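You operate a simulated robot arm through the tools that you are given. There is no shell and no other tool. Be economical: measure what you need, move in short steps, check, and stop when the job is done.

You run a simulated two-armed robot. Do the job below in one go: nothing can be reset, and whatever is moved stays where it is left.

Task
Turn the sealer dial to 6. Put the bottle that says "blue" from the head end of the long table on the ledge of the bag sealer and the bottle labelled "green" on the counter top by the mixer. Put the pink small cake layer from the table beside the piping press on top of the cake dome. Any order will do. Set down upright: bottle.

The check looks at the end state, three seconds after you hand in, the way a careful person would. Anything else that was tipped, shoved, dropped, spilled or broken makes it a failure.

Robot
Two 7-joint arms with two-finger parallel grippers on one trunk, on a base that drives. Base frame: it is fixed to the floor where the robot stands at the start and does not move with it; the origin is under the middle of the robot, x ahead of it, y to its left, z up. Units: m, degrees, N and s.
The left shoulder is at the start at [0.05, 0.161, 1.123], the right one opposite. With the tool pointing down near the work surface each hand reaches from about 0.1 to 0.34 m from the robot's upright axis, wherever it stands, measured 20 degrees to its own side. Places, roughly: bottle [-1, -0.75, 0.75]; cake dome [0.5, -2.5, 0.5]; counter top by the mixer [-2, -4.1, 0.9]; ledge of the bag sealer (19x15 cm) [0.56, 0.26, 0.84]; sealer dial [0.5, 0.1, 0.8]; small cake layer [-2, -0.25, 0.75]. Payload 3.43 kg a hand.
The TCP of each hand is the grasp point between the finger pads, 0.03 m short of the fingertips. In the tool frame z runs along the fingers and y along their closing line. The gripper opens to 0.094 m. The fingers are 0.028 m wide and 0.01 m thick; the gripper's body (0.05 by 0.096 m) begins 0.055 m behind the TCP.
Orientation is told as [roll, pitch, yaw] about the base's x, y, z axes, in that order, counted from this pose: with the fingers straight down and closing along the base's y, the tool's x points along the base's -x, its y along +y and its z along -z.

Tools
- The arms move only by the tool play_rows. It takes "left_deltas", "right_deltas" or both (then of equal length, played together; a hand with none holds still); each is a list that holds one entry, the list of rows, each a list of 7 numbers: the shift along the tool's x, y, z in mm, then the turn, a rotation vector about the tool's x, y, z in degrees, then the closure, from 0 (fully open) to 1 (shut). In form: [[[x, y, z, ax, ay, az, gripper], ...]]. A call has 1 to 8 rows; each row shifts and turns the commanded pose from where the row before left it, along the tool's axes as they then stand. A row lasts 0.2 s, in which the tool goes at most 0.05 m and 8.6 degrees; a call with a longer step from one row to the next is refused whole, and so is a gripper value outside its range. A pose out of reach is approached as far as the arm can. The call stops where the force on the tool passes 40 N (or 10 N more than at its start, if that is more) or the arm is blocked; 0.2 s more then pass. The fingers move at their own pace (about 0.045 m/s each) and stop on an object; they squeeze with about 38 N. The grip force told is the motor's: it shows also when the fingers shut on nothing. Time passes only in rows, and 0.2 s behind the last, so rows that do not move let the fingers close. The reply holds the time, the measured pose of the TCP, the force on the tool along the base axes, the opening and the grip force, in the units named above and with some noise, with the torque about the TCP (base axes, N m) and any sound that the robot's microphone picked up, and new pictures: "show" is both (left out), scene, wrist or none (wrist: the cameras of the hands that moved).
- Cameras (640 x 400 px; columns grow to the right, rows downward): "scene" is now at [0.1259, 0.0256, 1.2522]; the picture's right is [0.30, -0.95, 0.00], its down [-0.50, -0.16, -0.85] and it looks along [0.81, 0.26, -0.52] (base axes); focal length 262 px, centre (320, 200). "left" rides on the left gripper at [0.076, -0.014, -0.102] in its tool frame; the picture's right is [0.18, 0.98, 0.00], its down [-0.75, 0.14, -0.64] and it looks along [-0.63, 0.12, 0.77] (tool axes); focal length 243 px, centre (320, 200). "right" rides on the right gripper at [0.076, 0.014, -0.103] in its tool frame; the picture's right is [-0.18, 0.98, 0.00], its down [-0.75, -0.14, -0.64] and it looks along [-0.63, -0.12, 0.77] (tool axes); focal length 243 px, centre (320, 200).
- lift_body(by): slides the trunk up (or, below 0, down) by that many m; the arms and the scene camera ride with it, the base frame stays. It gives what a move gives, with no picture.
- roll_base(legs): drives the robot by 1 to 6 legs, each [ahead, left, turn to the left] in m, m and degrees, along the robot's own axes; the way and the turn of a leg run together, so that a leg with both is an arc; at most 1.5 m and 180 degrees a leg. The arms and the cameras ride along, it lands a little off, and it stops where it bumps. It gives what a move gives, and a new picture of the scene camera.
- turn_head(pan, tilt): turns the head with the scene camera to pan (to the left, within 80 degrees either way) and tilt (down, from -29 to 69), counted from straight ahead of the robot. It gives what a move gives, and a new picture of the scene camera.
- probe_pixels(camera, pixels): for up to 12 pixels [column, row] of the newest picture of that camera ("zoom" is the newest enlarged one), the place [x, y, z] in the base frame of the surface seen there, good to about 0.002 m. No time passes.
- close_up(camera, box): a new picture of the part [left, top, right, bottom] of that camera's present view, enlarged. No time passes.
- hand_in(): hands the job in; it is judged then, once.

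Work in short steps. Measure before you move; look again where a grasp or a placing could have gone wrong, and mend it. You have 110 turns and 260 pictures in all, those below and enlarged ones among them. Open the grippers and draw the arms clear of the work before you hand the job in, unless the task says otherwise.

The tools are called after "Emit:" as a command line: name --argument value ..., lists and objects as JSON in quotes. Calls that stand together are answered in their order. play_rows: Moves the arms, as the interface text tells. Its arguments: {"type":"object","properties":{"left_deltas":{"type":"array"},"right_deltas":{"type":"array"},"show":{"type":"string","enum":["both","scene","wrist","none"]}},"required":[]} The other tools are called the same way: lift_body (by) slides the trunk up or down; roll_base (legs) drives the base; turn_head (pan, tilt) turns the head that bears the scene camera; probe_pixels (camera, pixels) gives the place of the surface under pixels of a picture; close_up (camera, box) takes an enlarged picture of a part of a camera's view; hand_in () hands the job in.

At the start:

```text
clock: 0.0
left_tool_pos: [0.3398, 0.2308, 1.1217]
left_ee_rot: [0.0, 0.0, 0.1]
left_wrist_force: [0.0, -0.2, 0.3]
left_moment: [0.0, 0.0, 0.0]
left_width: 0.0941
left_grip_force: 0.0
right_tool_pos: [0.3431, -0.0473, 1.1134]
right_ee_rot: [0.0, 0.0, 0.1]
right_wrist_force: [-0.4, -0.1, 0.4]
right_moment: [-0.02, 0.01, 0.0]
right_width: 0.094
right_grip_force: 0.1
trunk travel left (down, up): [-0.15, 0.117]
robot x, y, heading: [0.002, 0.0019, 0.0]
head pan, tilt: [17.5, 31.5]
```

scene: 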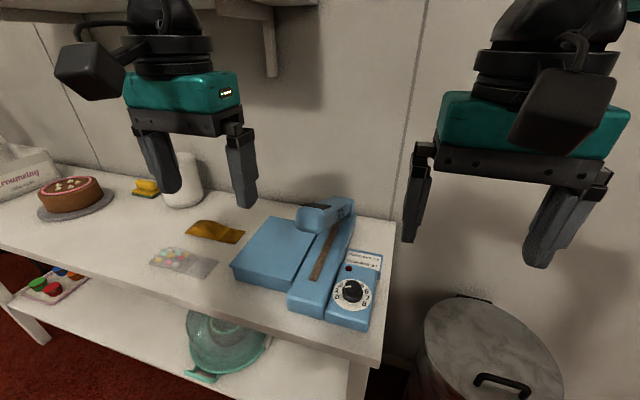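
right: 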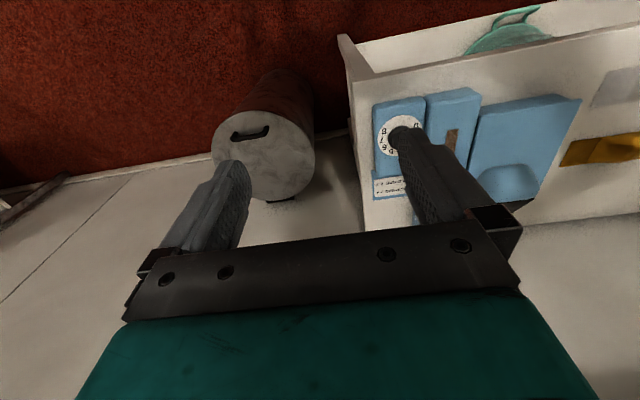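
left: 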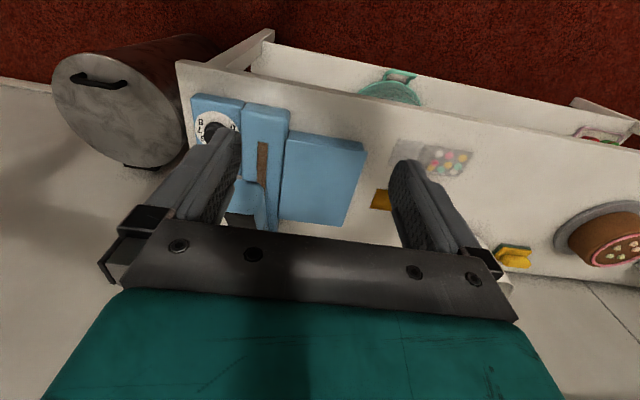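

The sealer dial is near (352,292) in the scene picture. I enlarge it to read it and measure it.

Emit:
close_up --camera "scene" --box '[310, 235, 400, 335]'

Emit:
probe_pixels --camera "scene" --pixels '[[352, 288], [352, 292], [340, 300], [368, 295], [350, 320], [265, 250], [240, 265], [290, 280], [285, 225], [375, 355], [340, 215], [325, 255]]'

```text
4.00 times, centred on (355, 285) of scene
```

zoom: 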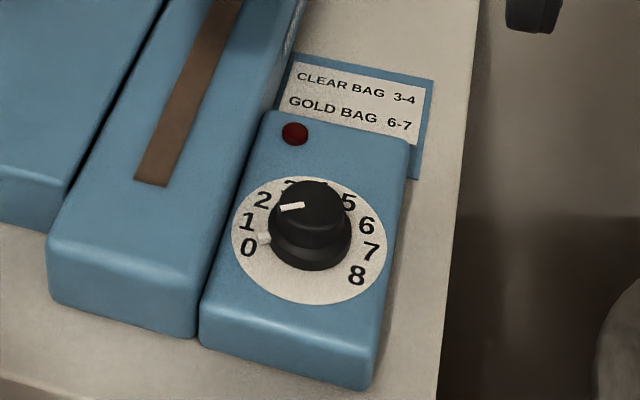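

```text
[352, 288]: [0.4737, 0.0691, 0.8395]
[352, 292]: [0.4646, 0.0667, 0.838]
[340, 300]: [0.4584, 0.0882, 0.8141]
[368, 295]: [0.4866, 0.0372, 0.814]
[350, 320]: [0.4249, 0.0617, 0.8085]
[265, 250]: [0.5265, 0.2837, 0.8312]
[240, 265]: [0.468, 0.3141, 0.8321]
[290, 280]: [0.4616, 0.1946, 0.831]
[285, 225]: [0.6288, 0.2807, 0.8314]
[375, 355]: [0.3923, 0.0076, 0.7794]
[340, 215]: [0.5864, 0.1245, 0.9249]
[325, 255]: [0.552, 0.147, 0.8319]
```

The knob reads about 1 (white line at zoom (292,206), pointing left). I probe the digits, line ends and knob rim on the enlarged picture.

Emit:
probe_pixels --camera "zoom" --pixels '[[282, 209], [302, 204], [262, 239], [248, 247], [246, 222], [262, 200], [349, 202], [367, 225], [371, 251], [356, 276], [312, 185], [310, 240]]'

Emit:
close_up --camera "right" --box '[360, 90, 450, 146]'

```text
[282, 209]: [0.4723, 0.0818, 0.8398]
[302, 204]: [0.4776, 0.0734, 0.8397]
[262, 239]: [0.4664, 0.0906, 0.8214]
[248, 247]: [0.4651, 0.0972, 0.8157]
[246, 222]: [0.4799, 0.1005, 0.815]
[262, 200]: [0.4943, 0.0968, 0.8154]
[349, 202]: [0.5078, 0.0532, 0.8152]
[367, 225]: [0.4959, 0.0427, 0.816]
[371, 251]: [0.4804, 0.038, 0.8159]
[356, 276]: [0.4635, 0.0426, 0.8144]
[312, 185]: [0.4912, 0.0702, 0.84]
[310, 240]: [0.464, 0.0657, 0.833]
```

```text
7.11 times, centred on (405, 118) of right
```

zoom: 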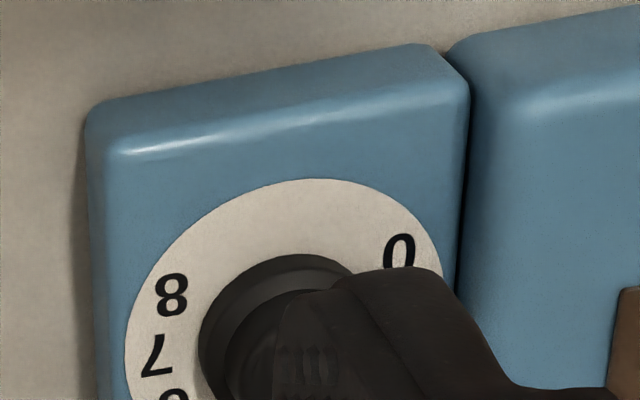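

From the probes, the dial centre is about (0.480, 0.069), with 30° per digit. The line points at about 122°, which is 0, so I need 180° clockwise. Before driving closer I check how far out the wall shelf and table stick.

Emit:
probe_pixels --camera "scene" --pixels '[[272, 70], [240, 10], [380, 150], [300, 60], [185, 180], [350, 370], [60, 10], [200, 360], [20, 235], [480, 340]]'

Emit:
turn_head --pan 0 --tilt 65

```text
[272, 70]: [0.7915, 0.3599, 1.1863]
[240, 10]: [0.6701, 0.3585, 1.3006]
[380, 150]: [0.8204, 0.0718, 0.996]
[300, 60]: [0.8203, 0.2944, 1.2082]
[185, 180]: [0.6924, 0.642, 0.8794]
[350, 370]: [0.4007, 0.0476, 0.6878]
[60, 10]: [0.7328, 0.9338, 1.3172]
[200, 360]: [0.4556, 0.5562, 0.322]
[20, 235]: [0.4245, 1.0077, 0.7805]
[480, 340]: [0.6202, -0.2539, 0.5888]
```

```text
clock: 1.0
left_tool_pos: [0.3378, 0.2311, 1.1219]
left_ee_rot: [0.0, 0.0, 0.0]
left_wrist_force: [0.3, 0.4, 0.4]
left_moment: [-0.02, 0.01, 0.0]
left_width: 0.0939
left_grip_force: 0.1
right_tool_pos: [0.3433, -0.0482, 1.1126]
right_ee_rot: [0.0, 0.0, 0.1]
right_wrist_force: [0.8, -0.4, 0.1]
right_moment: [0.0, 0.01, 0.02]
right_width: 0.0944
right_grip_force: 0.1
trunk travel left (down, up): [-0.15, 0.117]
robot x, y, heading: [-0.0023, 0.0021, 0.1]
head pan, tilt: [0.0, 65.0]
```

scene: 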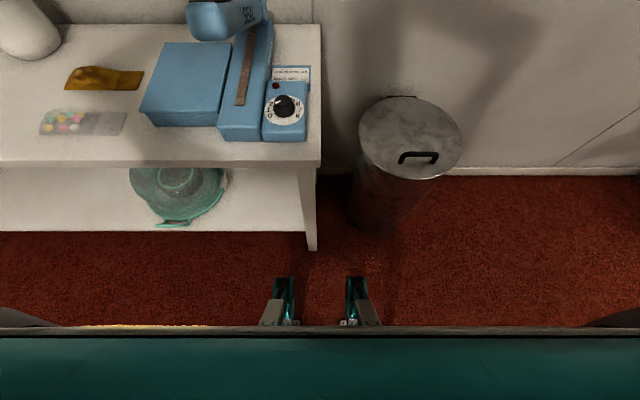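

The dial is at (283,105) and something grey with teal sits low at (280,300). I check whether that is my own base, and take a closer view of the knob.

Emit:
probe_pixels --camera "scene" --pixels '[[275, 310], [285, 285], [15, 318], [320, 330], [312, 245], [160, 160], [310, 160]]'

Emit:
close_up --camera "scene" --box '[251, 80, 315, 120]'

```text
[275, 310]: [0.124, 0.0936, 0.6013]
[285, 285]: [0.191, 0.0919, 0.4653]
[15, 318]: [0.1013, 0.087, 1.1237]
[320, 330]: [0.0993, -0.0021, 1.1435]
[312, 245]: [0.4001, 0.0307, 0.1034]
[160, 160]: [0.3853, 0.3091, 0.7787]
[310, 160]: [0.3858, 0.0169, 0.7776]
```

```text
10.00 times, centred on (283, 100) of scene
```

zoom: 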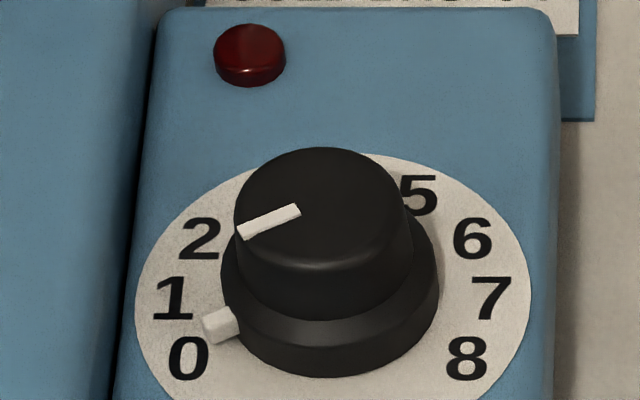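

The knob has an upper cylinder, a wider skirt and a white tab. I probe them for diameter, height and precise angle.

Emit:
probe_pixels --camera "zoom" --pixels '[[243, 232], [296, 209], [212, 326], [234, 318], [240, 200], [404, 200], [322, 150], [322, 255], [330, 340], [325, 300], [188, 358], [467, 358]]'

Emit:
probe_pixels --camera "zoom" --pixels '[[172, 298], [490, 298], [473, 238], [200, 238], [418, 194], [228, 285], [435, 285], [330, 322], [150, 200], [110, 200], [60, 200], [560, 200]]'

```text
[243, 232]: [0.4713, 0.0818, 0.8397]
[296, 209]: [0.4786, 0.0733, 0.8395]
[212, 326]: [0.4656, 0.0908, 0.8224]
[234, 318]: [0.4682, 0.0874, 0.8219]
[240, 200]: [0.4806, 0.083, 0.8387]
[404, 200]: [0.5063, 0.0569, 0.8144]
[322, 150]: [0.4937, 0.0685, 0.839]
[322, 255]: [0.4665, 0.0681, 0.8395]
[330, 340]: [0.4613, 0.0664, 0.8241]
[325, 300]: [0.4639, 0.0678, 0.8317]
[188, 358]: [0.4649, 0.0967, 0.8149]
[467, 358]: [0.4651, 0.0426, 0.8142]
```

```text
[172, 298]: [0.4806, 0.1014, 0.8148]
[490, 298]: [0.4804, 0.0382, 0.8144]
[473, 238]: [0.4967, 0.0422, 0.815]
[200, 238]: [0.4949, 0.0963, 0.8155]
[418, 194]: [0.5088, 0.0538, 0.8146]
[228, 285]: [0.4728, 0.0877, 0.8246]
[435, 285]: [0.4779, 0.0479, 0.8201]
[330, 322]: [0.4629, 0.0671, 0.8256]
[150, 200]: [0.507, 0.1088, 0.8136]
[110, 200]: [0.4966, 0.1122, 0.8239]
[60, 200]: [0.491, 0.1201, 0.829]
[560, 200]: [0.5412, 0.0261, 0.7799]
```

The dial centre is (0.4805, 0.0697). The upper knob is about 30 mm across from z 0.826 to 0.840, with the pointer at 0. I drive left, then ahead, so the dial is within the right hand's reach.

Emit:
roll_base --legs '[[0, 0.17, 0], [0.19, 0, 0]]'

```text
clock: 4.0
left_tool_pos: [0.4216, 0.4012, 1.1203]
left_ee_rot: [-0.1, 0.2, 0.0]
left_wrist_force: [-0.4, -0.3, 0.1]
left_moment: [-0.02, 0.0, 0.03]
left_width: 0.0941
left_grip_force: 0.1
right_tool_pos: [0.4265, 0.1215, 1.1123]
right_ee_rot: [0.0, 0.2, -0.2]
right_wrist_force: [-0.1, -0.2, -0.1]
right_moment: [-0.01, 0.01, -0.01]
right_width: 0.094
right_grip_force: 0.0
trunk travel left (down, up): [-0.15, 0.117]
robot x, y, heading: [0.0847, 0.1676, -0.2]
head pan, tilt: [0.0, 65.0]
stopped in leg 2: the robot was blocked; the commanded pose is now the measured one
```

scene: 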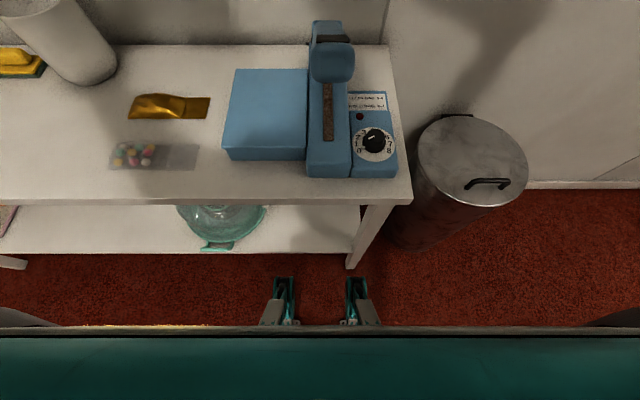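

The base is blocked at x=0.085 by the table, so the dial is about 0.41 m from the axis. Lowering the trunk should let the arm reach out further at table height. The fingertips end near 0.93, clear of the sealer top in front.

Emit:
lift_body --by -0.14

Emit:
play_rows --right_deltas '[[[-27, -26, 0, 0, 0, 0, 0.4], [-27, -26, 0, 0, 0, 0, 0.4], [0, 0, 30, 0, 0, 0, 0.4], [0, 0, 30, 0, 0, 0, 0.4], [0, 0, 0, 0, 0, 0, 0.4]]]'

```text
clock: 5.6
left_tool_pos: [0.4215, 0.4008, 0.9808]
left_ee_rot: [0.0, 0.2, 0.1]
left_wrist_force: [0.2, -0.3, 0.6]
left_moment: [0.0, -0.02, -0.01]
left_width: 0.0943
left_grip_force: 0.1
right_tool_pos: [0.4271, 0.1205, 0.9735]
right_ee_rot: [0.1, 0.2, -0.1]
right_wrist_force: [-0.6, 0.3, 0.4]
right_moment: [-0.04, 0.02, -0.02]
right_width: 0.0939
right_grip_force: 0.0
trunk travel left (down, up): [-0.01, 0.257]
robot x, y, heading: [0.0819, 0.1691, 0.3]
head pan, tilt: [0.0, 65.0]
```

```text
clock: 6.1
left_tool_pos: [0.4219, 0.401, 0.9811]
left_ee_rot: [0.0, 0.1, -0.1]
left_wrist_force: [0.8, 0.3, 0.7]
left_moment: [0.0, 0.04, -0.01]
left_width: 0.0939
left_grip_force: 0.1
right_tool_pos: [0.4419, 0.1052, 0.9729]
right_ee_rot: [0.7, 1.4, 2.5]
right_wrist_force: [-13.3, 7.7, 0.5]
right_moment: [0.05, 0.01, 0.56]
right_width: 0.0618
right_grip_force: 4.0
trunk travel left (down, up): [-0.01, 0.257]
robot x, y, heading: [0.0839, 0.1729, -0.2]
head pan, tilt: [0.0, 65.0]
stopped in row 2 (right hand): the force on the tool passed its limit at 58 N (the readings are from after the stop); the commanded pose is now the measured one
```

scene: 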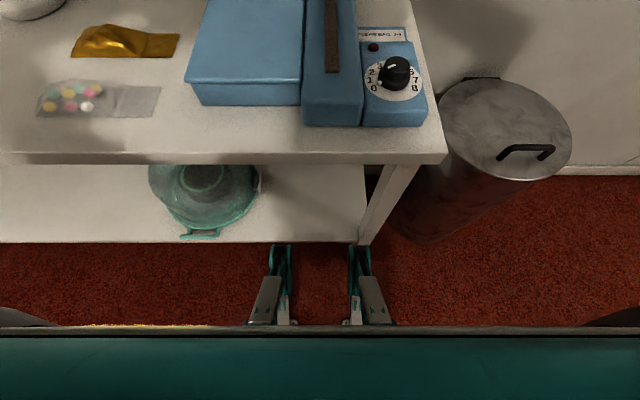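
right: 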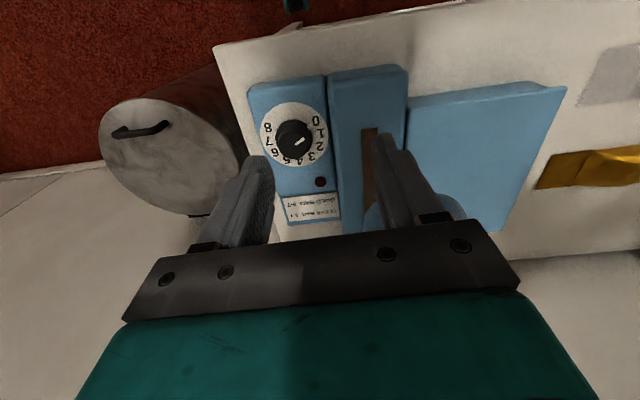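

The move stopped with 58 N after about 15 mm, near the sealer handle. I look up to see what was touched.

Emit:
turn_head --pan 0 --tilt 35

Emit:
close_up --camera "right" --box '[220, 60, 540, 260]'

```text
clock: 7.0
left_tool_pos: [0.4198, 0.4014, 0.9808]
left_ee_rot: [0.0, 0.0, 0.0]
left_wrist_force: [-0.8, 0.6, -0.9]
left_moment: [0.0, 0.01, -0.02]
left_width: 0.0939
left_grip_force: 0.0
right_tool_pos: [0.443, 0.1026, 0.973]
right_ee_rot: [0.4, 1.3, 2.2]
right_wrist_force: [-20.5, 8.4, 1.4]
right_moment: [0.01, -0.06, 0.84]
right_width: 0.0619
right_grip_force: 4.7
trunk travel left (down, up): [-0.01, 0.257]
robot x, y, heading: [0.0823, 0.1681, 0.1]
head pan, tilt: [0.0, 35.0]
```

scene: 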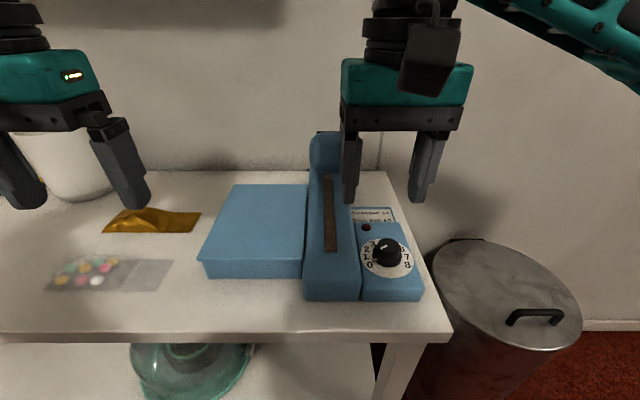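

```text
2.00 times, centred on (380, 160) of right
```

zoom: 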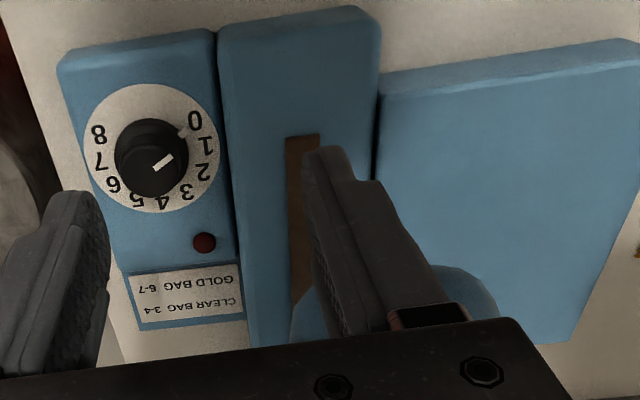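

The left finger of the right hand is pressed against the sealer's raised handle. I back straight off toward the robot and probe the handle's extent.

Emit:
play_rows --right_deltas '[[[30, 0, 0, 0, 0, -2.2, 0.4], [30, 0, 0, 0, 0, 0, 0.4], [0, -30, 0, 0, 0, 0, 0.4]]]'

Emit:
probe_pixels --camera "scene" --pixels '[[322, 150], [325, 135], [328, 170], [330, 180], [365, 130], [313, 150], [340, 128]]'

```text
clock: 7.8
left_tool_pos: [0.4217, 0.3998, 0.98]
left_ee_rot: [-0.1, 0.2, 0.1]
left_wrist_force: [-0.1, -0.2, -0.2]
left_moment: [0.0, -0.03, 0.04]
left_width: 0.0938
left_grip_force: 0.0
right_tool_pos: [0.3866, 0.0697, 0.9752]
right_ee_rot: [0.4, 1.1, 4.2]
right_wrist_force: [0.5, 0.4, 1.6]
right_moment: [0.0, -0.01, -0.01]
right_width: 0.0562
right_grip_force: 0.1
trunk travel left (down, up): [-0.01, 0.257]
robot x, y, heading: [0.0863, 0.1692, -0.2]
head pan, tilt: [0.0, 35.0]
```

scene: 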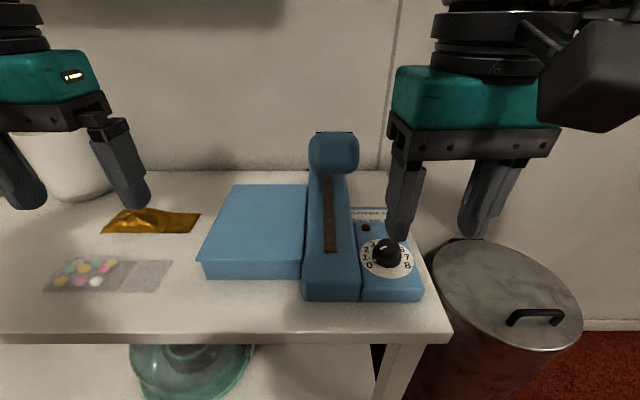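
right: 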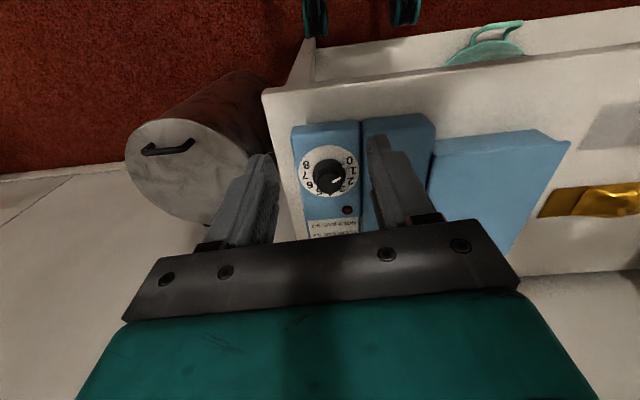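

```text
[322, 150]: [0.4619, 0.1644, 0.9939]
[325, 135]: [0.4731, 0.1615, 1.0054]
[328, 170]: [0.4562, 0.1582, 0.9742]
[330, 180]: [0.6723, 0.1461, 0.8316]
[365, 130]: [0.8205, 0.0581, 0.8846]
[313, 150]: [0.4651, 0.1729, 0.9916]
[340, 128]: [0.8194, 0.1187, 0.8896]
```

The handle tip is at x≈0.456 and z 0.97–1.005. I probe its sides and underside, since the dial lies right beside it.

Emit:
probe_pixels --camera "scene" --pixels '[[356, 150], [352, 140], [312, 140], [350, 170], [345, 185], [333, 133], [320, 175], [354, 163], [388, 245]]'

Emit:
close_up --camera "scene" --box '[280, 110, 440, 310]'

```text
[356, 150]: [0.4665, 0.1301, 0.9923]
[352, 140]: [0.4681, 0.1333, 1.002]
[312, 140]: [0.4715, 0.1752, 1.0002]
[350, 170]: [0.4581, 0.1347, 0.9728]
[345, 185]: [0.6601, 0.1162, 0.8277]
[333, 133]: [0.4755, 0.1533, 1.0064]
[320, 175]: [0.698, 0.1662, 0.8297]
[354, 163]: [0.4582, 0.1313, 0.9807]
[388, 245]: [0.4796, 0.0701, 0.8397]
```

```text
2.00 times, centred on (360, 210) of scene
```

zoom: 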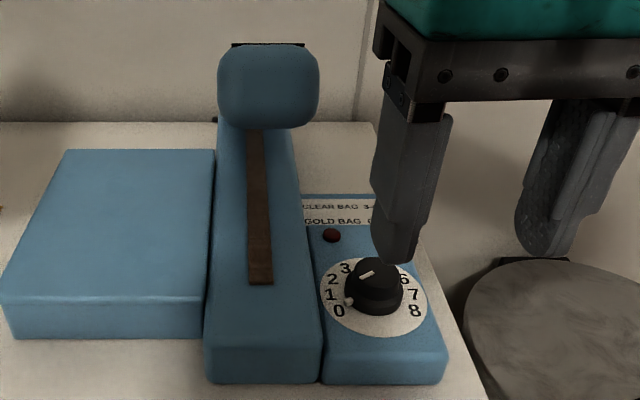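

The knob is unmoved and the handle spans y 0.129–0.176. The wrist camera must stay away from the handle, so I work with yaw from +90° down to 0 and regrasp once. I first turn the right hand to +90° here in the open.

Emit:
play_rows --right_deltas '[[[0, 0, 0, 0, 0, -8, 0.45], [0, 0, 0, 0, 0, -8, 0.45], [0, 0, 0, 0, 0, -8, 0.45], [0, 0, 0, 0, 0, -8, 0.45], [0, 0, 0, 0, 0, -8, 0.45], [0, 0, 0, 0, 0, -8, 0.45], [0, 0, 0, 0, 0, -8, 0.45], [0, 0, 0, 0, 0, -8, 0.45]]]' --show "none"

Emit:
play_rows --right_deltas '[[[0, 0, 0, 0, 0, -8, 0.45], [0, 0, 0, 0, 0, -8, 0.45], [0, 0, 0, 0, 0, -6, 0.45], [0, 0, 0, 0, 0, 0, 0.45]]]' --show "scene"

```text
clock: 9.6
left_tool_pos: [0.4219, 0.3998, 0.9802]
left_ee_rot: [0.0, 0.2, 0.1]
left_wrist_force: [-0.7, -0.3, 0.5]
left_moment: [0.01, 0.03, 0.02]
left_width: 0.094
left_grip_force: 0.0
right_tool_pos: [0.3856, 0.0679, 0.9732]
right_ee_rot: [1.2, 0.2, 68.4]
right_wrist_force: [0.3, 0.6, 0.9]
right_moment: [0.03, -0.02, -0.01]
right_width: 0.0514
right_grip_force: 0.0
trunk travel left (down, up): [-0.01, 0.257]
robot x, y, heading: [0.0833, 0.1693, -0.0]
head pan, tilt: [0.0, 35.0]
```

```text
clock: 10.6
left_tool_pos: [0.4229, 0.4008, 0.9808]
left_ee_rot: [0.0, 0.2, 0.1]
left_wrist_force: [0.1, 0.0, 0.3]
left_moment: [0.01, 0.02, -0.03]
left_width: 0.094
left_grip_force: 0.0
right_tool_pos: [0.3838, 0.0723, 0.9719]
right_ee_rot: [1.2, -0.4, 90.2]
right_wrist_force: [-0.5, 0.7, 0.7]
right_moment: [-0.02, -0.01, 0.01]
right_width: 0.0516
right_grip_force: 0.0
right hand out of reach, approached as far as the arm can: row 3
trunk travel left (down, up): [-0.01, 0.257]
robot x, y, heading: [0.0883, 0.169, 0.1]
head pan, tilt: [0.0, 35.0]
```

scene: 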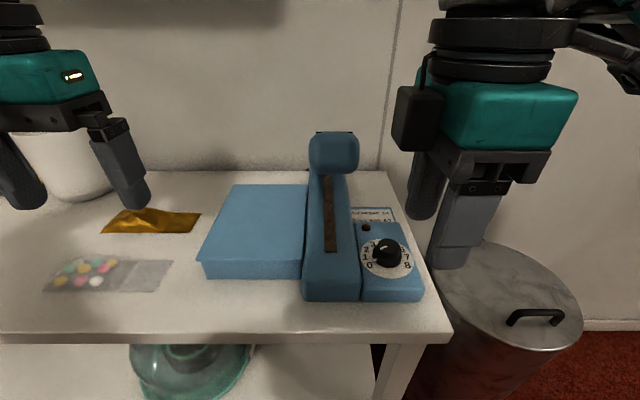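

The hand is at yaw 90 but the black box appears on its left side, so I check the right camera to see which way it now looks.

Emit:
close_up --camera "right" --box '[0, 0, 640, 400]'

Emit:
probe_pixels --camera "scene" --pixels '[[410, 120], [430, 120], [510, 115], [455, 240], [420, 200], [400, 145], [500, 160]]'

```text
1.00 times, centred on (320, 200) of right (not enlarged: the box is as wide or as high as the picture)
```

zoom: 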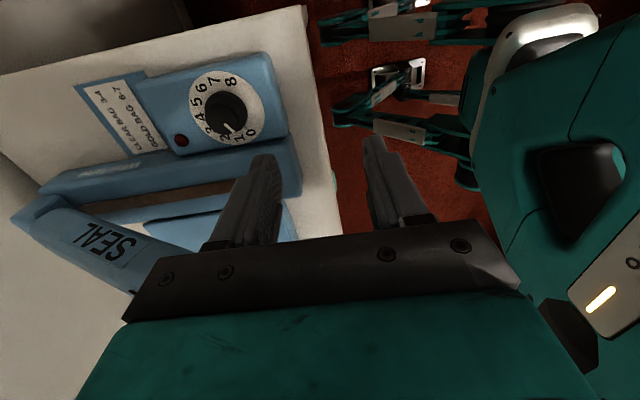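

```text
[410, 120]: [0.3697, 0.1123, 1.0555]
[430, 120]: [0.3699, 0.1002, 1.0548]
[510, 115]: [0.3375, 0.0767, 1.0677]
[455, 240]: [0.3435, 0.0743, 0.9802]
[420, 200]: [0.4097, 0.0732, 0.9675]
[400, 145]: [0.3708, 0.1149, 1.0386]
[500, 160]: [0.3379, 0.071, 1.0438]
```

The black box on the hand's other side sits about 0.05 m out and would come close to the handle at +90°. I use yaw +65° to about −25° instead. I turn back to about 66° and move over the dial, staying high.

Emit:
play_rows --right_deltas '[[[0, 0, 0, 0, 0, 8, 0.45], [0, 0, 0, 0, 0, 8, 0.45], [0, 0, 0, 0, 0, 4, 0.45], [-10.2, -30.6, 0, 0, 0, 0, 0.45], [-10.2, -30.6, 0, 0, 0, 0, 0.45], [-10.2, -30.6, 0, 0, 0, 0, 0.45], [0, 0, 30, 0, 0, 0, 0.45], [0, 0, 0, 0, 0, 0, 0.45]]]'

```text
clock: 12.4
left_tool_pos: [0.4217, 0.4001, 0.9813]
left_ee_rot: [-0.1, 0.1, -0.1]
left_wrist_force: [1.0, 0.6, 1.0]
left_moment: [-0.01, -0.03, -0.04]
left_width: 0.0941
left_grip_force: 0.0
right_tool_pos: [0.4785, 0.0679, 0.9407]
right_ee_rot: [1.2, 0.0, 70.2]
right_wrist_force: [-1.0, 0.1, 0.1]
right_moment: [0.01, 0.02, 0.02]
right_width: 0.0517
right_grip_force: 0.0
trunk travel left (down, up): [-0.01, 0.257]
robot x, y, heading: [0.0785, 0.1694, -0.1]
head pan, tilt: [0.0, 35.0]
```

scene: 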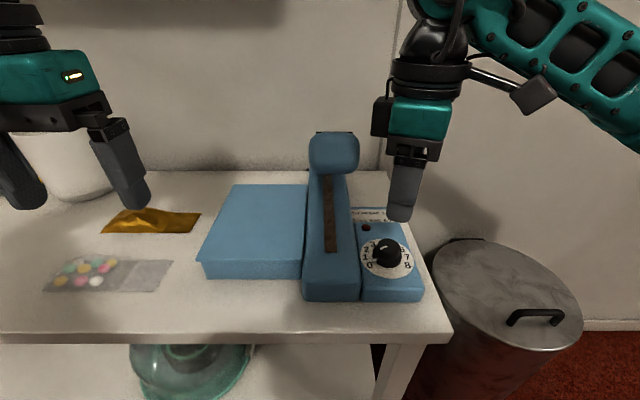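
right: 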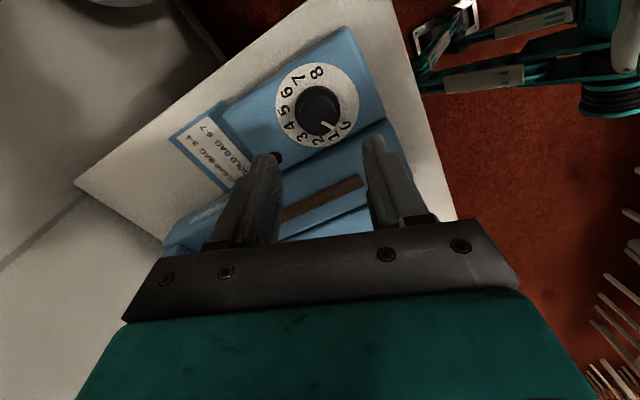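

The hand is above the dial at (0.4785, 0.068), z 0.941. I descend 60 mm with a small centring correction and check with the camera.

Emit:
play_rows --right_deltas '[[[-1.2, -0.6, 20, 0, 0, 0, 0.45], [-1.2, -0.6, 20, 0, 0, 0, 0.45], [0, 0, 20, 0, 0, 0, 0.45], [0, 0, 0, 0, 0, 0, 0.45]]]'

Emit:
close_up --camera "scene" --box '[300, 100, 460, 300]'

```text
clock: 13.4
left_tool_pos: [0.4212, 0.4003, 0.9799]
left_ee_rot: [-0.1, 0.1, 0.1]
left_wrist_force: [0.3, -0.4, 0.7]
left_moment: [0.0, 0.0, -0.02]
left_width: 0.0938
left_grip_force: 0.1
right_tool_pos: [0.481, 0.0715, 0.8817]
right_ee_rot: [1.1, -0.1, 70.2]
right_wrist_force: [-1.0, -0.7, 0.9]
right_moment: [0.04, 0.02, 0.04]
right_width: 0.0517
right_grip_force: 0.1
trunk travel left (down, up): [-0.01, 0.257]
robot x, y, heading: [0.0864, 0.1703, -0.2]
head pan, tilt: [0.0, 35.0]
```

scene: 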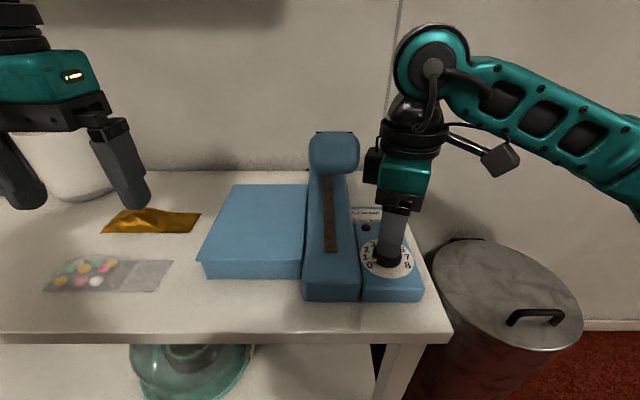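
right: 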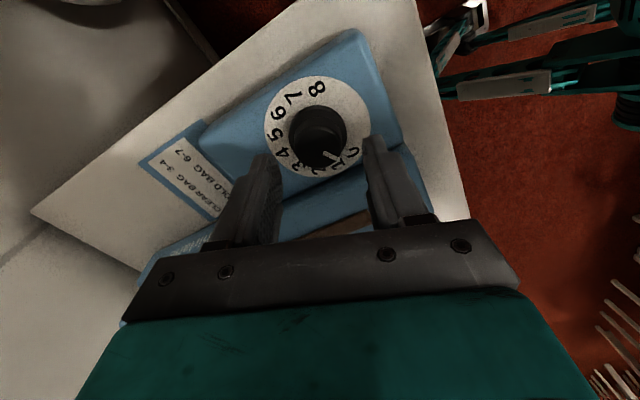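

```text
2.00 times, centred on (380, 200) of scene
```

zoom: 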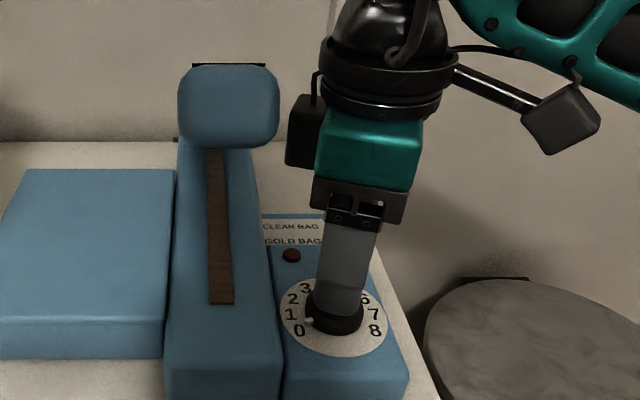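

Fingers straddle the knob. I lower another 23 mm and close on it.

Emit:
play_rows --right_deltas '[[[0, 0, 12, 0, 0, 0, 0.45], [0, 0, 11, 0, 0, 0, 0.45], [0, 0, 0, 0, 0, 0, 0.7], [0, 0, 0, 0, 0, 0, 1], [0, 0, 0, 0, 0, 0, 1]]]' --show "wrist"

Emit:
close_up --camera "scene" --box '[320, 160, 448, 300]'

```text
clock: 14.6
left_tool_pos: [0.4224, 0.4, 0.9806]
left_ee_rot: [0.0, 0.2, 0.0]
left_wrist_force: [-1.0, 0.4, 0.0]
left_moment: [0.0, 0.0, 0.01]
left_width: 0.094
left_grip_force: 0.0
right_tool_pos: [0.48, 0.0715, 0.8701]
right_ee_rot: [1.3, -0.1, 70.2]
right_wrist_force: [0.1, -0.1, 0.4]
right_moment: [0.02, 0.02, 0.02]
right_width: 0.0002
right_grip_force: 14.4
right hand out of reach, approached as far as the arm can: row 2
trunk travel left (down, up): [-0.01, 0.257]
robot x, y, heading: [0.0835, 0.1704, 0.4]
head pan, tilt: [0.0, 35.0]
```

right: 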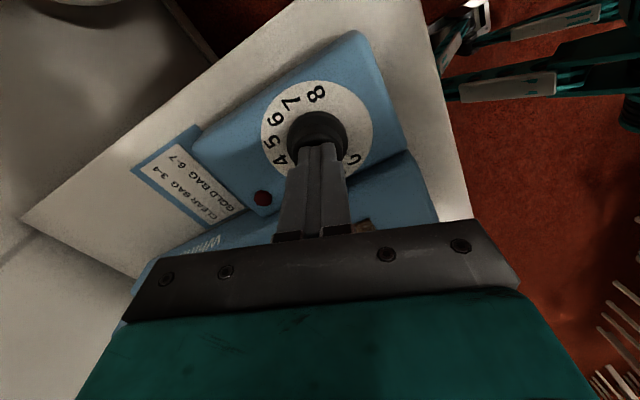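

```text
2.86 times, centred on (384, 230) of scene
```

zoom: 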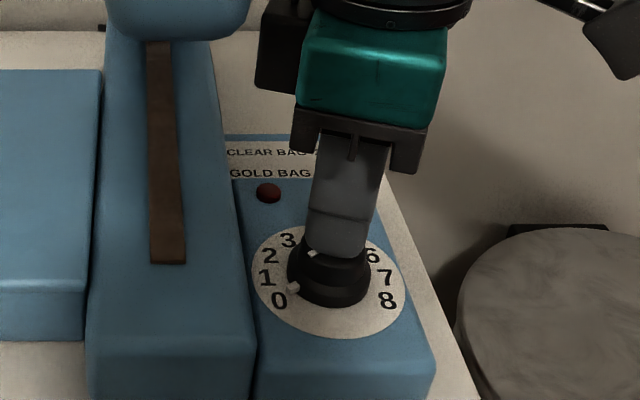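

The arm ran out of reach at z 0.870, so the fingers shut just above the knob (top at 0.840). I reopen and use the last 10 mm of trunk travel.

Emit:
play_rows --right_deltas '[[[0, 0, -5, 0, 0, 0, 0.45], [0, 0, 0, 0, 0, 0, 0.45], [0, 0, 0, 0, 0, 0, 0.45], [0, 0, 0, 0, 0, 0, 0.45]]]' --show "none"

Emit:
lift_body --by -0.01

Emit:
play_rows --right_deltas '[[[0, 0, 7, 0, 0, 0, 0.45], [0, 0, 0, 0, 0, 0, 0.45], [0, 0, 0, 0, 0, 0, 0.45]]]' --show "none"

```text
clock: 15.6
left_tool_pos: [0.4226, 0.4007, 0.9807]
left_ee_rot: [-0.1, 0.1, 0.0]
left_wrist_force: [0.6, -0.2, -0.3]
left_moment: [0.03, -0.01, -0.01]
left_width: 0.0939
left_grip_force: 0.1
right_tool_pos: [0.4791, 0.0713, 0.8741]
right_ee_rot: [1.2, 0.0, 70.2]
right_wrist_force: [0.0, -0.5, 1.1]
right_moment: [0.05, 0.02, -0.01]
right_width: 0.0519
right_grip_force: 0.1
trunk travel left (down, up): [-0.01, 0.257]
robot x, y, heading: [0.085, 0.1694, 0.2]
head pan, tilt: [0.0, 35.0]
```

```text
clock: 16.2
left_tool_pos: [0.4216, 0.4002, 0.9714]
left_ee_rot: [0.0, 0.2, 0.1]
left_wrist_force: [-0.1, -0.3, 0.8]
left_moment: [0.03, 0.01, 0.0]
left_width: 0.094
left_grip_force: 0.1
right_tool_pos: [0.48, 0.0717, 0.8635]
right_ee_rot: [1.2, 0.0, 70.2]
right_wrist_force: [0.8, 0.5, -0.6]
right_moment: [0.0, 0.02, -0.03]
right_width: 0.0518
right_grip_force: 0.1
trunk travel left (down, up): [0.0, 0.267]
robot x, y, heading: [0.0855, 0.1711, -0.1]
head pan, tilt: [0.0, 35.0]
```

```text
clock: 17.0
left_tool_pos: [0.4229, 0.3997, 0.9706]
left_ee_rot: [0.0, 0.2, -0.1]
left_wrist_force: [-0.1, -0.2, 0.0]
left_moment: [-0.01, 0.0, 0.03]
left_width: 0.0939
left_grip_force: 0.1
right_tool_pos: [0.4803, 0.0709, 0.8558]
right_ee_rot: [1.4, 0.1, 70.0]
right_wrist_force: [0.0, -0.1, 0.3]
right_moment: [0.01, -0.01, 0.02]
right_width: 0.0517
right_grip_force: 0.0
trunk travel left (down, up): [0.0, 0.267]
robot x, y, heading: [0.082, 0.1717, -0.1]
head pan, tilt: [0.0, 35.0]
```

TCP is at z 0.856, with the fingertips just above the skirt. I close on the knob.

Emit:
play_rows --right_deltas '[[[0, 0, 0, 0, 0, 0, 0.65], [0, 0, 0, 0, 0, 0, 0.8], [0, 0, 0, 0, 0, 0, 0.8]]]' --show "wrist"

```text
clock: 17.8
left_tool_pos: [0.4224, 0.401, 0.9706]
left_ee_rot: [0.0, 0.2, 0.0]
left_wrist_force: [-0.7, -0.9, -0.3]
left_moment: [-0.01, -0.01, -0.02]
left_width: 0.0941
left_grip_force: 0.0
right_tool_pos: [0.481, 0.0718, 0.8566]
right_ee_rot: [1.2, 0.0, 70.0]
right_wrist_force: [10.6, -2.5, 1.3]
right_moment: [-0.21, -0.35, 0.0]
right_width: 0.036
right_grip_force: 44.7
trunk travel left (down, up): [0.0, 0.267]
robot x, y, heading: [0.0805, 0.1685, 0.2]
head pan, tilt: [0.0, 35.0]
```

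right: 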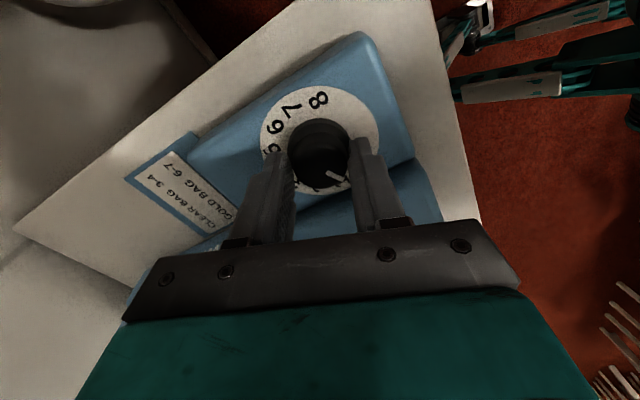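

The knob is gripped at 36 mm. I turn clockwise 30° to test, watching the force and the sound.

Emit:
play_rows --right_deltas '[[[0, 0, 0, 0, 0, 7.5, 0.8], [0, 0, 0, 0, 0, 7.5, 0.8], [0, 0, 0, 0, 0, 7.5, 0.8], [0, 0, 0, 0, 0, 7.5, 0.8], [0, 0, 0, 0, 0, 0, 0.8]]]' --show "wrist"

```text
clock: 19.0
left_tool_pos: [0.4226, 0.3988, 0.9707]
left_ee_rot: [0.0, 0.3, 0.0]
left_wrist_force: [0.2, 0.2, -0.5]
left_moment: [0.01, 0.0, 0.01]
left_width: 0.0938
left_grip_force: 0.1
right_tool_pos: [0.4809, 0.0722, 0.8574]
right_ee_rot: [1.0, 0.6, 40.0]
right_wrist_force: [16.9, -8.9, 12.3]
right_moment: [0.17, -0.44, 0.03]
right_width: 0.0358
right_grip_force: 45.1
trunk travel left (down, up): [0.0, 0.267]
robot x, y, heading: [0.0829, 0.1692, -0.5]
head pan, tilt: [0.0, 35.0]
```

right: 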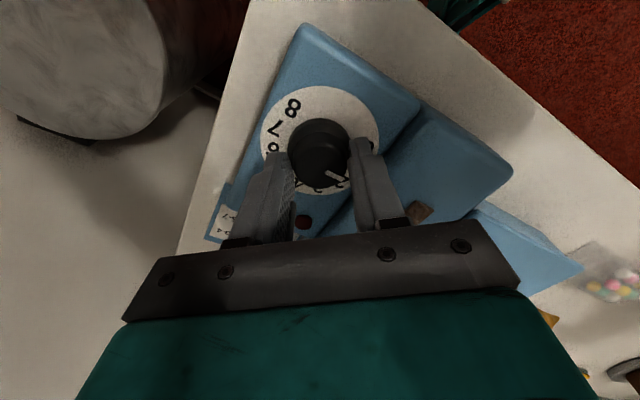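

The knob turns with the hand. I relieve the side force by 1–2 mm and turn a further 60° to yaw −20.

Emit:
play_rows --right_deltas '[[[-0.5, -1.7, -1, 0, 0, 7.5, 0.8], [0, 0, 0, 0, 0, 7.5, 0.8], [0, 0, 0, 0, 0, 7.5, 0.8], [0, 0, 0, 0, 0, 7.5, 0.8], [0, 0, 0, 0, 0, 7.5, 0.8], [0, 0, 0, 0, 0, 7.5, 0.8], [0, 0, 0, 0, 0, 7.5, 0.8], [0, 0, 0, 0, 0, 7.5, 0.8]]]'

```text
clock: 20.8
left_tool_pos: [0.4216, 0.4004, 0.9712]
left_ee_rot: [0.0, 0.1, 0.1]
left_wrist_force: [0.3, 0.6, -0.2]
left_moment: [0.0, 0.0, 0.02]
left_width: 0.0942
left_grip_force: 0.2
right_tool_pos: [0.4805, 0.0706, 0.8588]
right_ee_rot: [-0.1, 1.4, -19.8]
right_wrist_force: [-2.0, 0.7, -4.1]
right_moment: [-0.04, -0.3, 0.0]
right_width: 0.0357
right_grip_force: 44.8
trunk travel left (down, up): [0.0, 0.267]
robot x, y, heading: [0.082, 0.1715, -0.0]
head pan, tilt: [0.0, 35.0]
```

scene: 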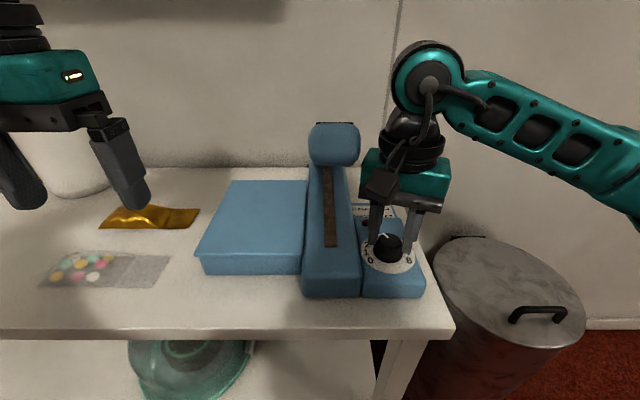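
right: 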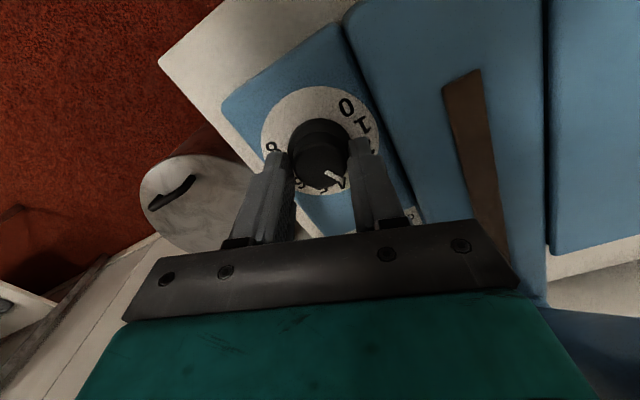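

The line has followed 90°. I open, rise 18 mm, turn back to yaw +70 and regrasp.

Emit:
play_rows --right_deltas '[[[0, 0, 0, 0, 0, 0, 0.45], [0, 0, 0, 0, 0, 0, 0.45], [0, 0, -18, 0, 0, 0, 0.45], [0, 0, 0, 0, 0, -7.5, 0.45], [0, 0, 0, 0, 0, -7.5, 0.45], [0, 0, 0, 0, 0, -7.5, 0.45], [0, 0, 0, 0, 0, -7.5, 0.45], [0, 0, 0, 0, 0, -7.5, 0.45]]]' --show "none"

Emit:
play_rows --right_deltas '[[[0, 0, 0, 0, 0, -7.5, 0.45], [0, 0, 0, 0, 0, -7.5, 0.45], [0, 0, 0, 0, 0, -7.5, 0.45], [0, 0, 0, 0, 0, -7.5, 0.45], [0, 0, 0, 0, 0, -7.5, 0.45], [0, 0, 0, 0, 0, -7.5, 0.45], [0, 0, 0, 0, 0, -7.5, 0.45], [0, 0, 0, 0, 0, 0, 0.45]]]' --show "wrist"

Emit:
close_up --camera "scene" --box '[340, 210, 436, 280]'

```text
clock: 22.6
left_tool_pos: [0.4215, 0.401, 0.971]
left_ee_rot: [0.0, 0.2, 0.0]
left_wrist_force: [-0.1, 0.6, 0.5]
left_moment: [0.02, -0.01, 0.02]
left_width: 0.094
left_grip_force: 0.0
right_tool_pos: [0.4822, 0.0698, 0.8759]
right_ee_rot: [0.7, 1.0, 17.8]
right_wrist_force: [0.5, 0.4, 0.2]
right_moment: [-0.01, 0.01, 0.02]
right_width: 0.0516
right_grip_force: 0.0
trunk travel left (down, up): [0.0, 0.267]
robot x, y, heading: [0.0818, 0.1692, -0.0]
head pan, tilt: [0.0, 35.0]
```

```text
clock: 24.4
left_tool_pos: [0.422, 0.3997, 0.9712]
left_ee_rot: [-0.1, 0.2, 0.0]
left_wrist_force: [-1.0, 0.5, 0.2]
left_moment: [-0.02, -0.03, 0.02]
left_width: 0.094
left_grip_force: 0.1
right_tool_pos: [0.4818, 0.0712, 0.8773]
right_ee_rot: [1.3, 0.1, 70.2]
right_wrist_force: [0.4, -0.6, -1.0]
right_moment: [-0.03, 0.01, -0.01]
right_width: 0.0517
right_grip_force: 0.0
trunk travel left (down, up): [0.0, 0.267]
robot x, y, heading: [0.0842, 0.1705, 0.0]
head pan, tilt: [0.0, 35.0]
```

right: 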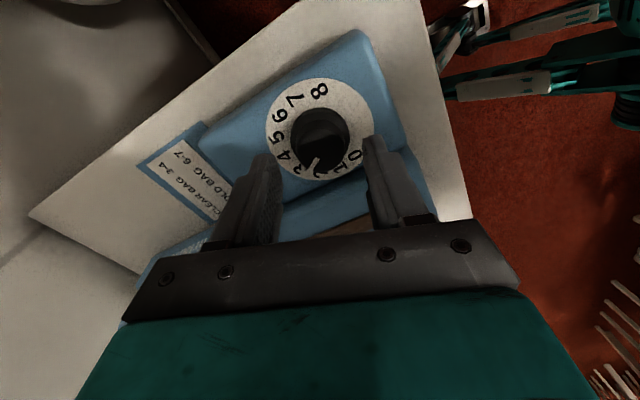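

```text
5.71 times, centred on (388, 245) of scene
```

zoom: 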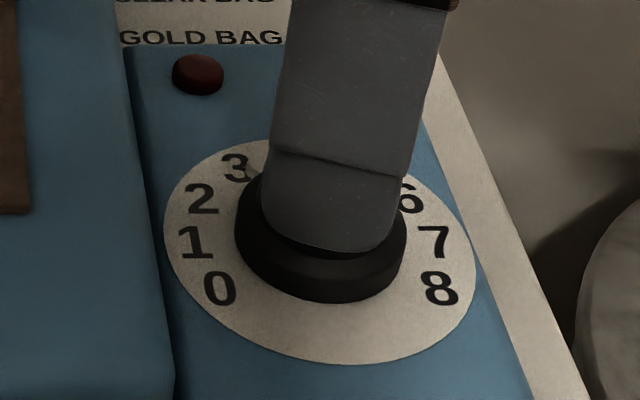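

The tab is at 3. I descend 19 mm, grip again and turn 90° more.

Emit:
play_rows --right_deltas '[[[0, 0, 19, 0, 0, 0, 0.45], [0, 0, 0, 0, 0, 0, 0.6], [0, 0, 0, 0, 0, 0, 0.8], [0, 0, 0, 0, 0, 0, 0.8], [0, 0, 0, 0, 0, 7.5, 0.8], [0, 0, 0, 0, 0, 7.5, 0.8], [0, 0, 0, 0, 0, 7.5, 0.8], [0, 0, 0, 0, 0, 7.5, 0.8]]]' --show "none"

```text
clock: 26.2
left_tool_pos: [0.4217, 0.3994, 0.9716]
left_ee_rot: [0.1, 0.2, 0.0]
left_wrist_force: [-0.3, 0.1, -0.6]
left_moment: [-0.01, -0.03, 0.0]
left_width: 0.0943
left_grip_force: 0.0
right_tool_pos: [0.4804, 0.0701, 0.8673]
right_ee_rot: [1.1, 0.8, 40.1]
right_wrist_force: [-2.4, -3.7, -5.4]
right_moment: [0.15, -0.18, 0.01]
right_width: 0.0311
right_grip_force: 44.9
right hand out of reach, approached as far as the arm can: row 1
trunk travel left (down, up): [0.0, 0.267]
robot x, y, heading: [0.0866, 0.1702, -0.0]
head pan, tilt: [0.0, 35.0]
```

The reach limit held it at z 0.867, so it grips only the knob's top edge. I check whether the knob followed.

Emit:
close_up --camera "right" --box '[240, 70, 400, 220]'

```text
2.67 times, centred on (320, 145) of right
```

zoom: 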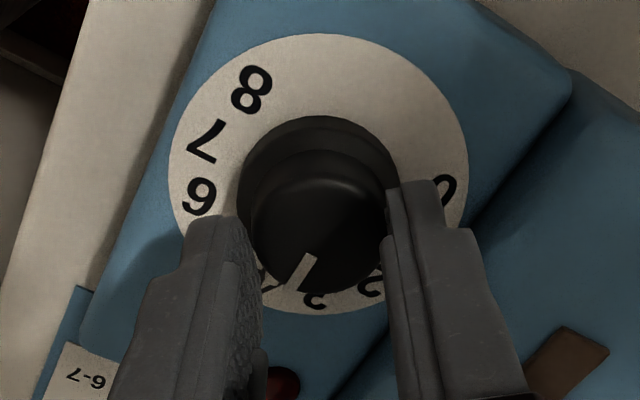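

The line has moved to about 4, so the grip holds. I continue 60°.

Emit:
play_rows --right_deltas '[[[0, 0, 0, 0, 0, 7.5, 0.8], [0, 0, 0, 0, 0, 7.5, 0.8], [0, 0, 0, 0, 0, 7.5, 0.8], [0, 0, 0, 0, 0, 7.5, 0.8], [0, 0, 0, 0, 0, 7.5, 0.8], [0, 0, 0, 0, 0, 7.5, 0.8], [0, 0, 0, 0, 0, 7.5, 0.8], [0, 0, 0, 0, 0, 7.5, 0.8]]]' --show "none"

Emit:
close_up --camera "right" --box '[240, 70, 400, 220]'

Emit:
close_up --camera "scene" --box '[340, 210, 436, 280]'

```text
clock: 28.0
left_tool_pos: [0.4229, 0.4005, 0.9728]
left_ee_rot: [-0.1, 0.1, 0.0]
left_wrist_force: [0.1, -0.7, 0.0]
left_moment: [-0.04, -0.01, 0.01]
left_width: 0.0939
left_grip_force: 0.0
right_tool_pos: [0.4805, 0.0707, 0.8691]
right_ee_rot: [0.1, 1.2, -20.0]
right_wrist_force: [4.1, -0.3, 15.8]
right_moment: [-0.17, -0.09, 0.03]
right_width: 0.0185
right_grip_force: 0.1
trunk travel left (down, up): [0.0, 0.267]
robot x, y, heading: [0.0836, 0.1722, -0.0]
head pan, tilt: [0.0, 35.0]
```

```text
2.67 times, centred on (320, 145) of right
```

zoom: 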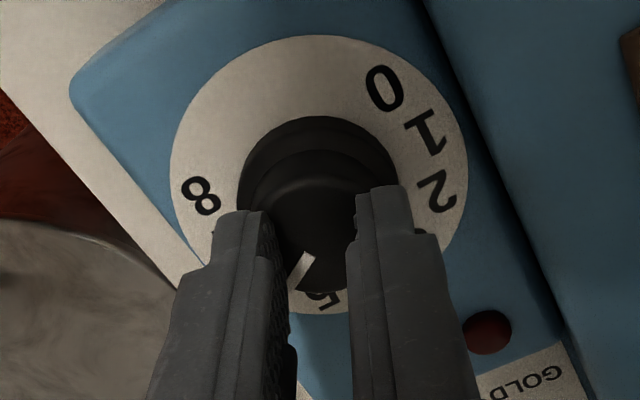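

```text
5.71 times, centred on (388, 245) of scene
```

zoom: 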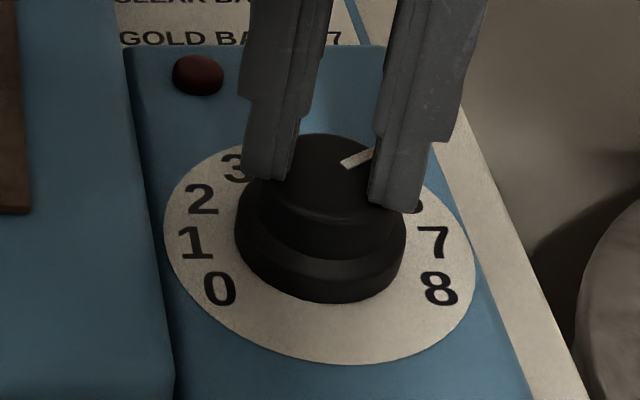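

The fingers slid off the top near the end. I open, rise 25 mm and read the dial.

Emit:
play_rows --right_deltas '[[[0, 0, -10, 0, 0, 0, 0.45], [0, 0, -15, 0, 0, 0, 0.45], [0, 0, 0, 0, 0, 0, 0.45], [0, 0, 0, 0, 0, 0, 0.45]]]' --show "wrist"

Emit:
close_up --camera "scene" --box '[340, 210, 436, 280]'

Emit:
close_up --camera "right" --box '[240, 70, 400, 220]'

```text
clock: 29.0
left_tool_pos: [0.4218, 0.4001, 0.9717]
left_ee_rot: [0.1, 0.2, 0.0]
left_wrist_force: [0.0, 0.1, 0.1]
left_moment: [0.03, 0.0, -0.02]
left_width: 0.094
left_grip_force: 0.2
right_tool_pos: [0.4818, 0.0714, 0.8926]
right_ee_rot: [0.1, 1.3, -19.8]
right_wrist_force: [0.8, 0.5, 0.4]
right_moment: [-0.01, 0.01, 0.04]
right_width: 0.0516
right_grip_force: 0.1
trunk travel left (down, up): [0.0, 0.267]
robot x, y, heading: [0.0847, 0.1685, -0.1]
head pan, tilt: [0.0, 35.0]
```

right: 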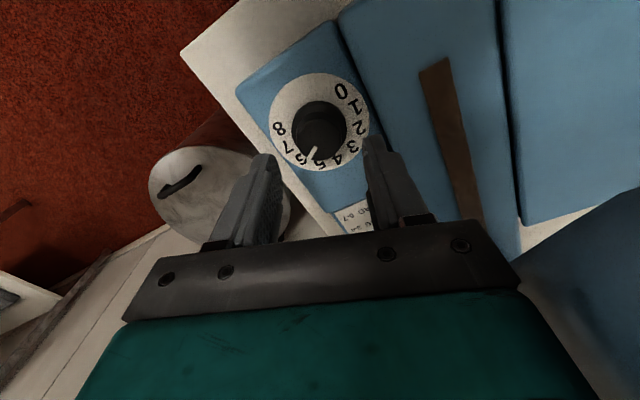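

```text
5.71 times, centred on (388, 245) of scene
```

zoom: 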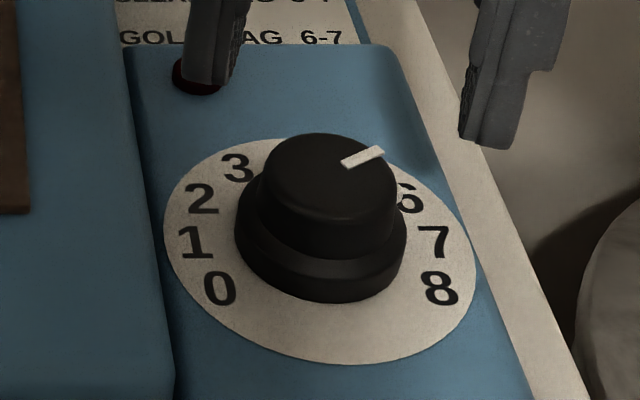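

```text
2.67 times, centred on (320, 145) of right
```

zoom: 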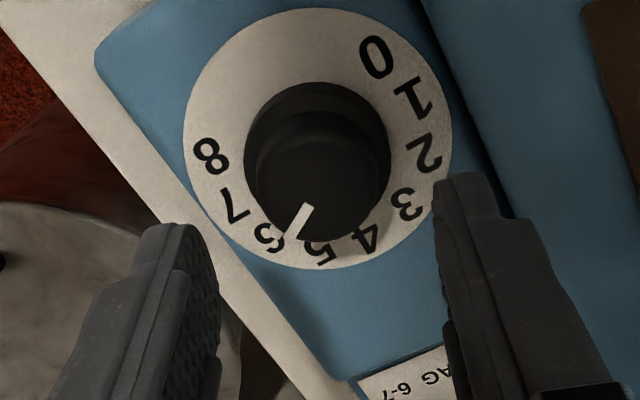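

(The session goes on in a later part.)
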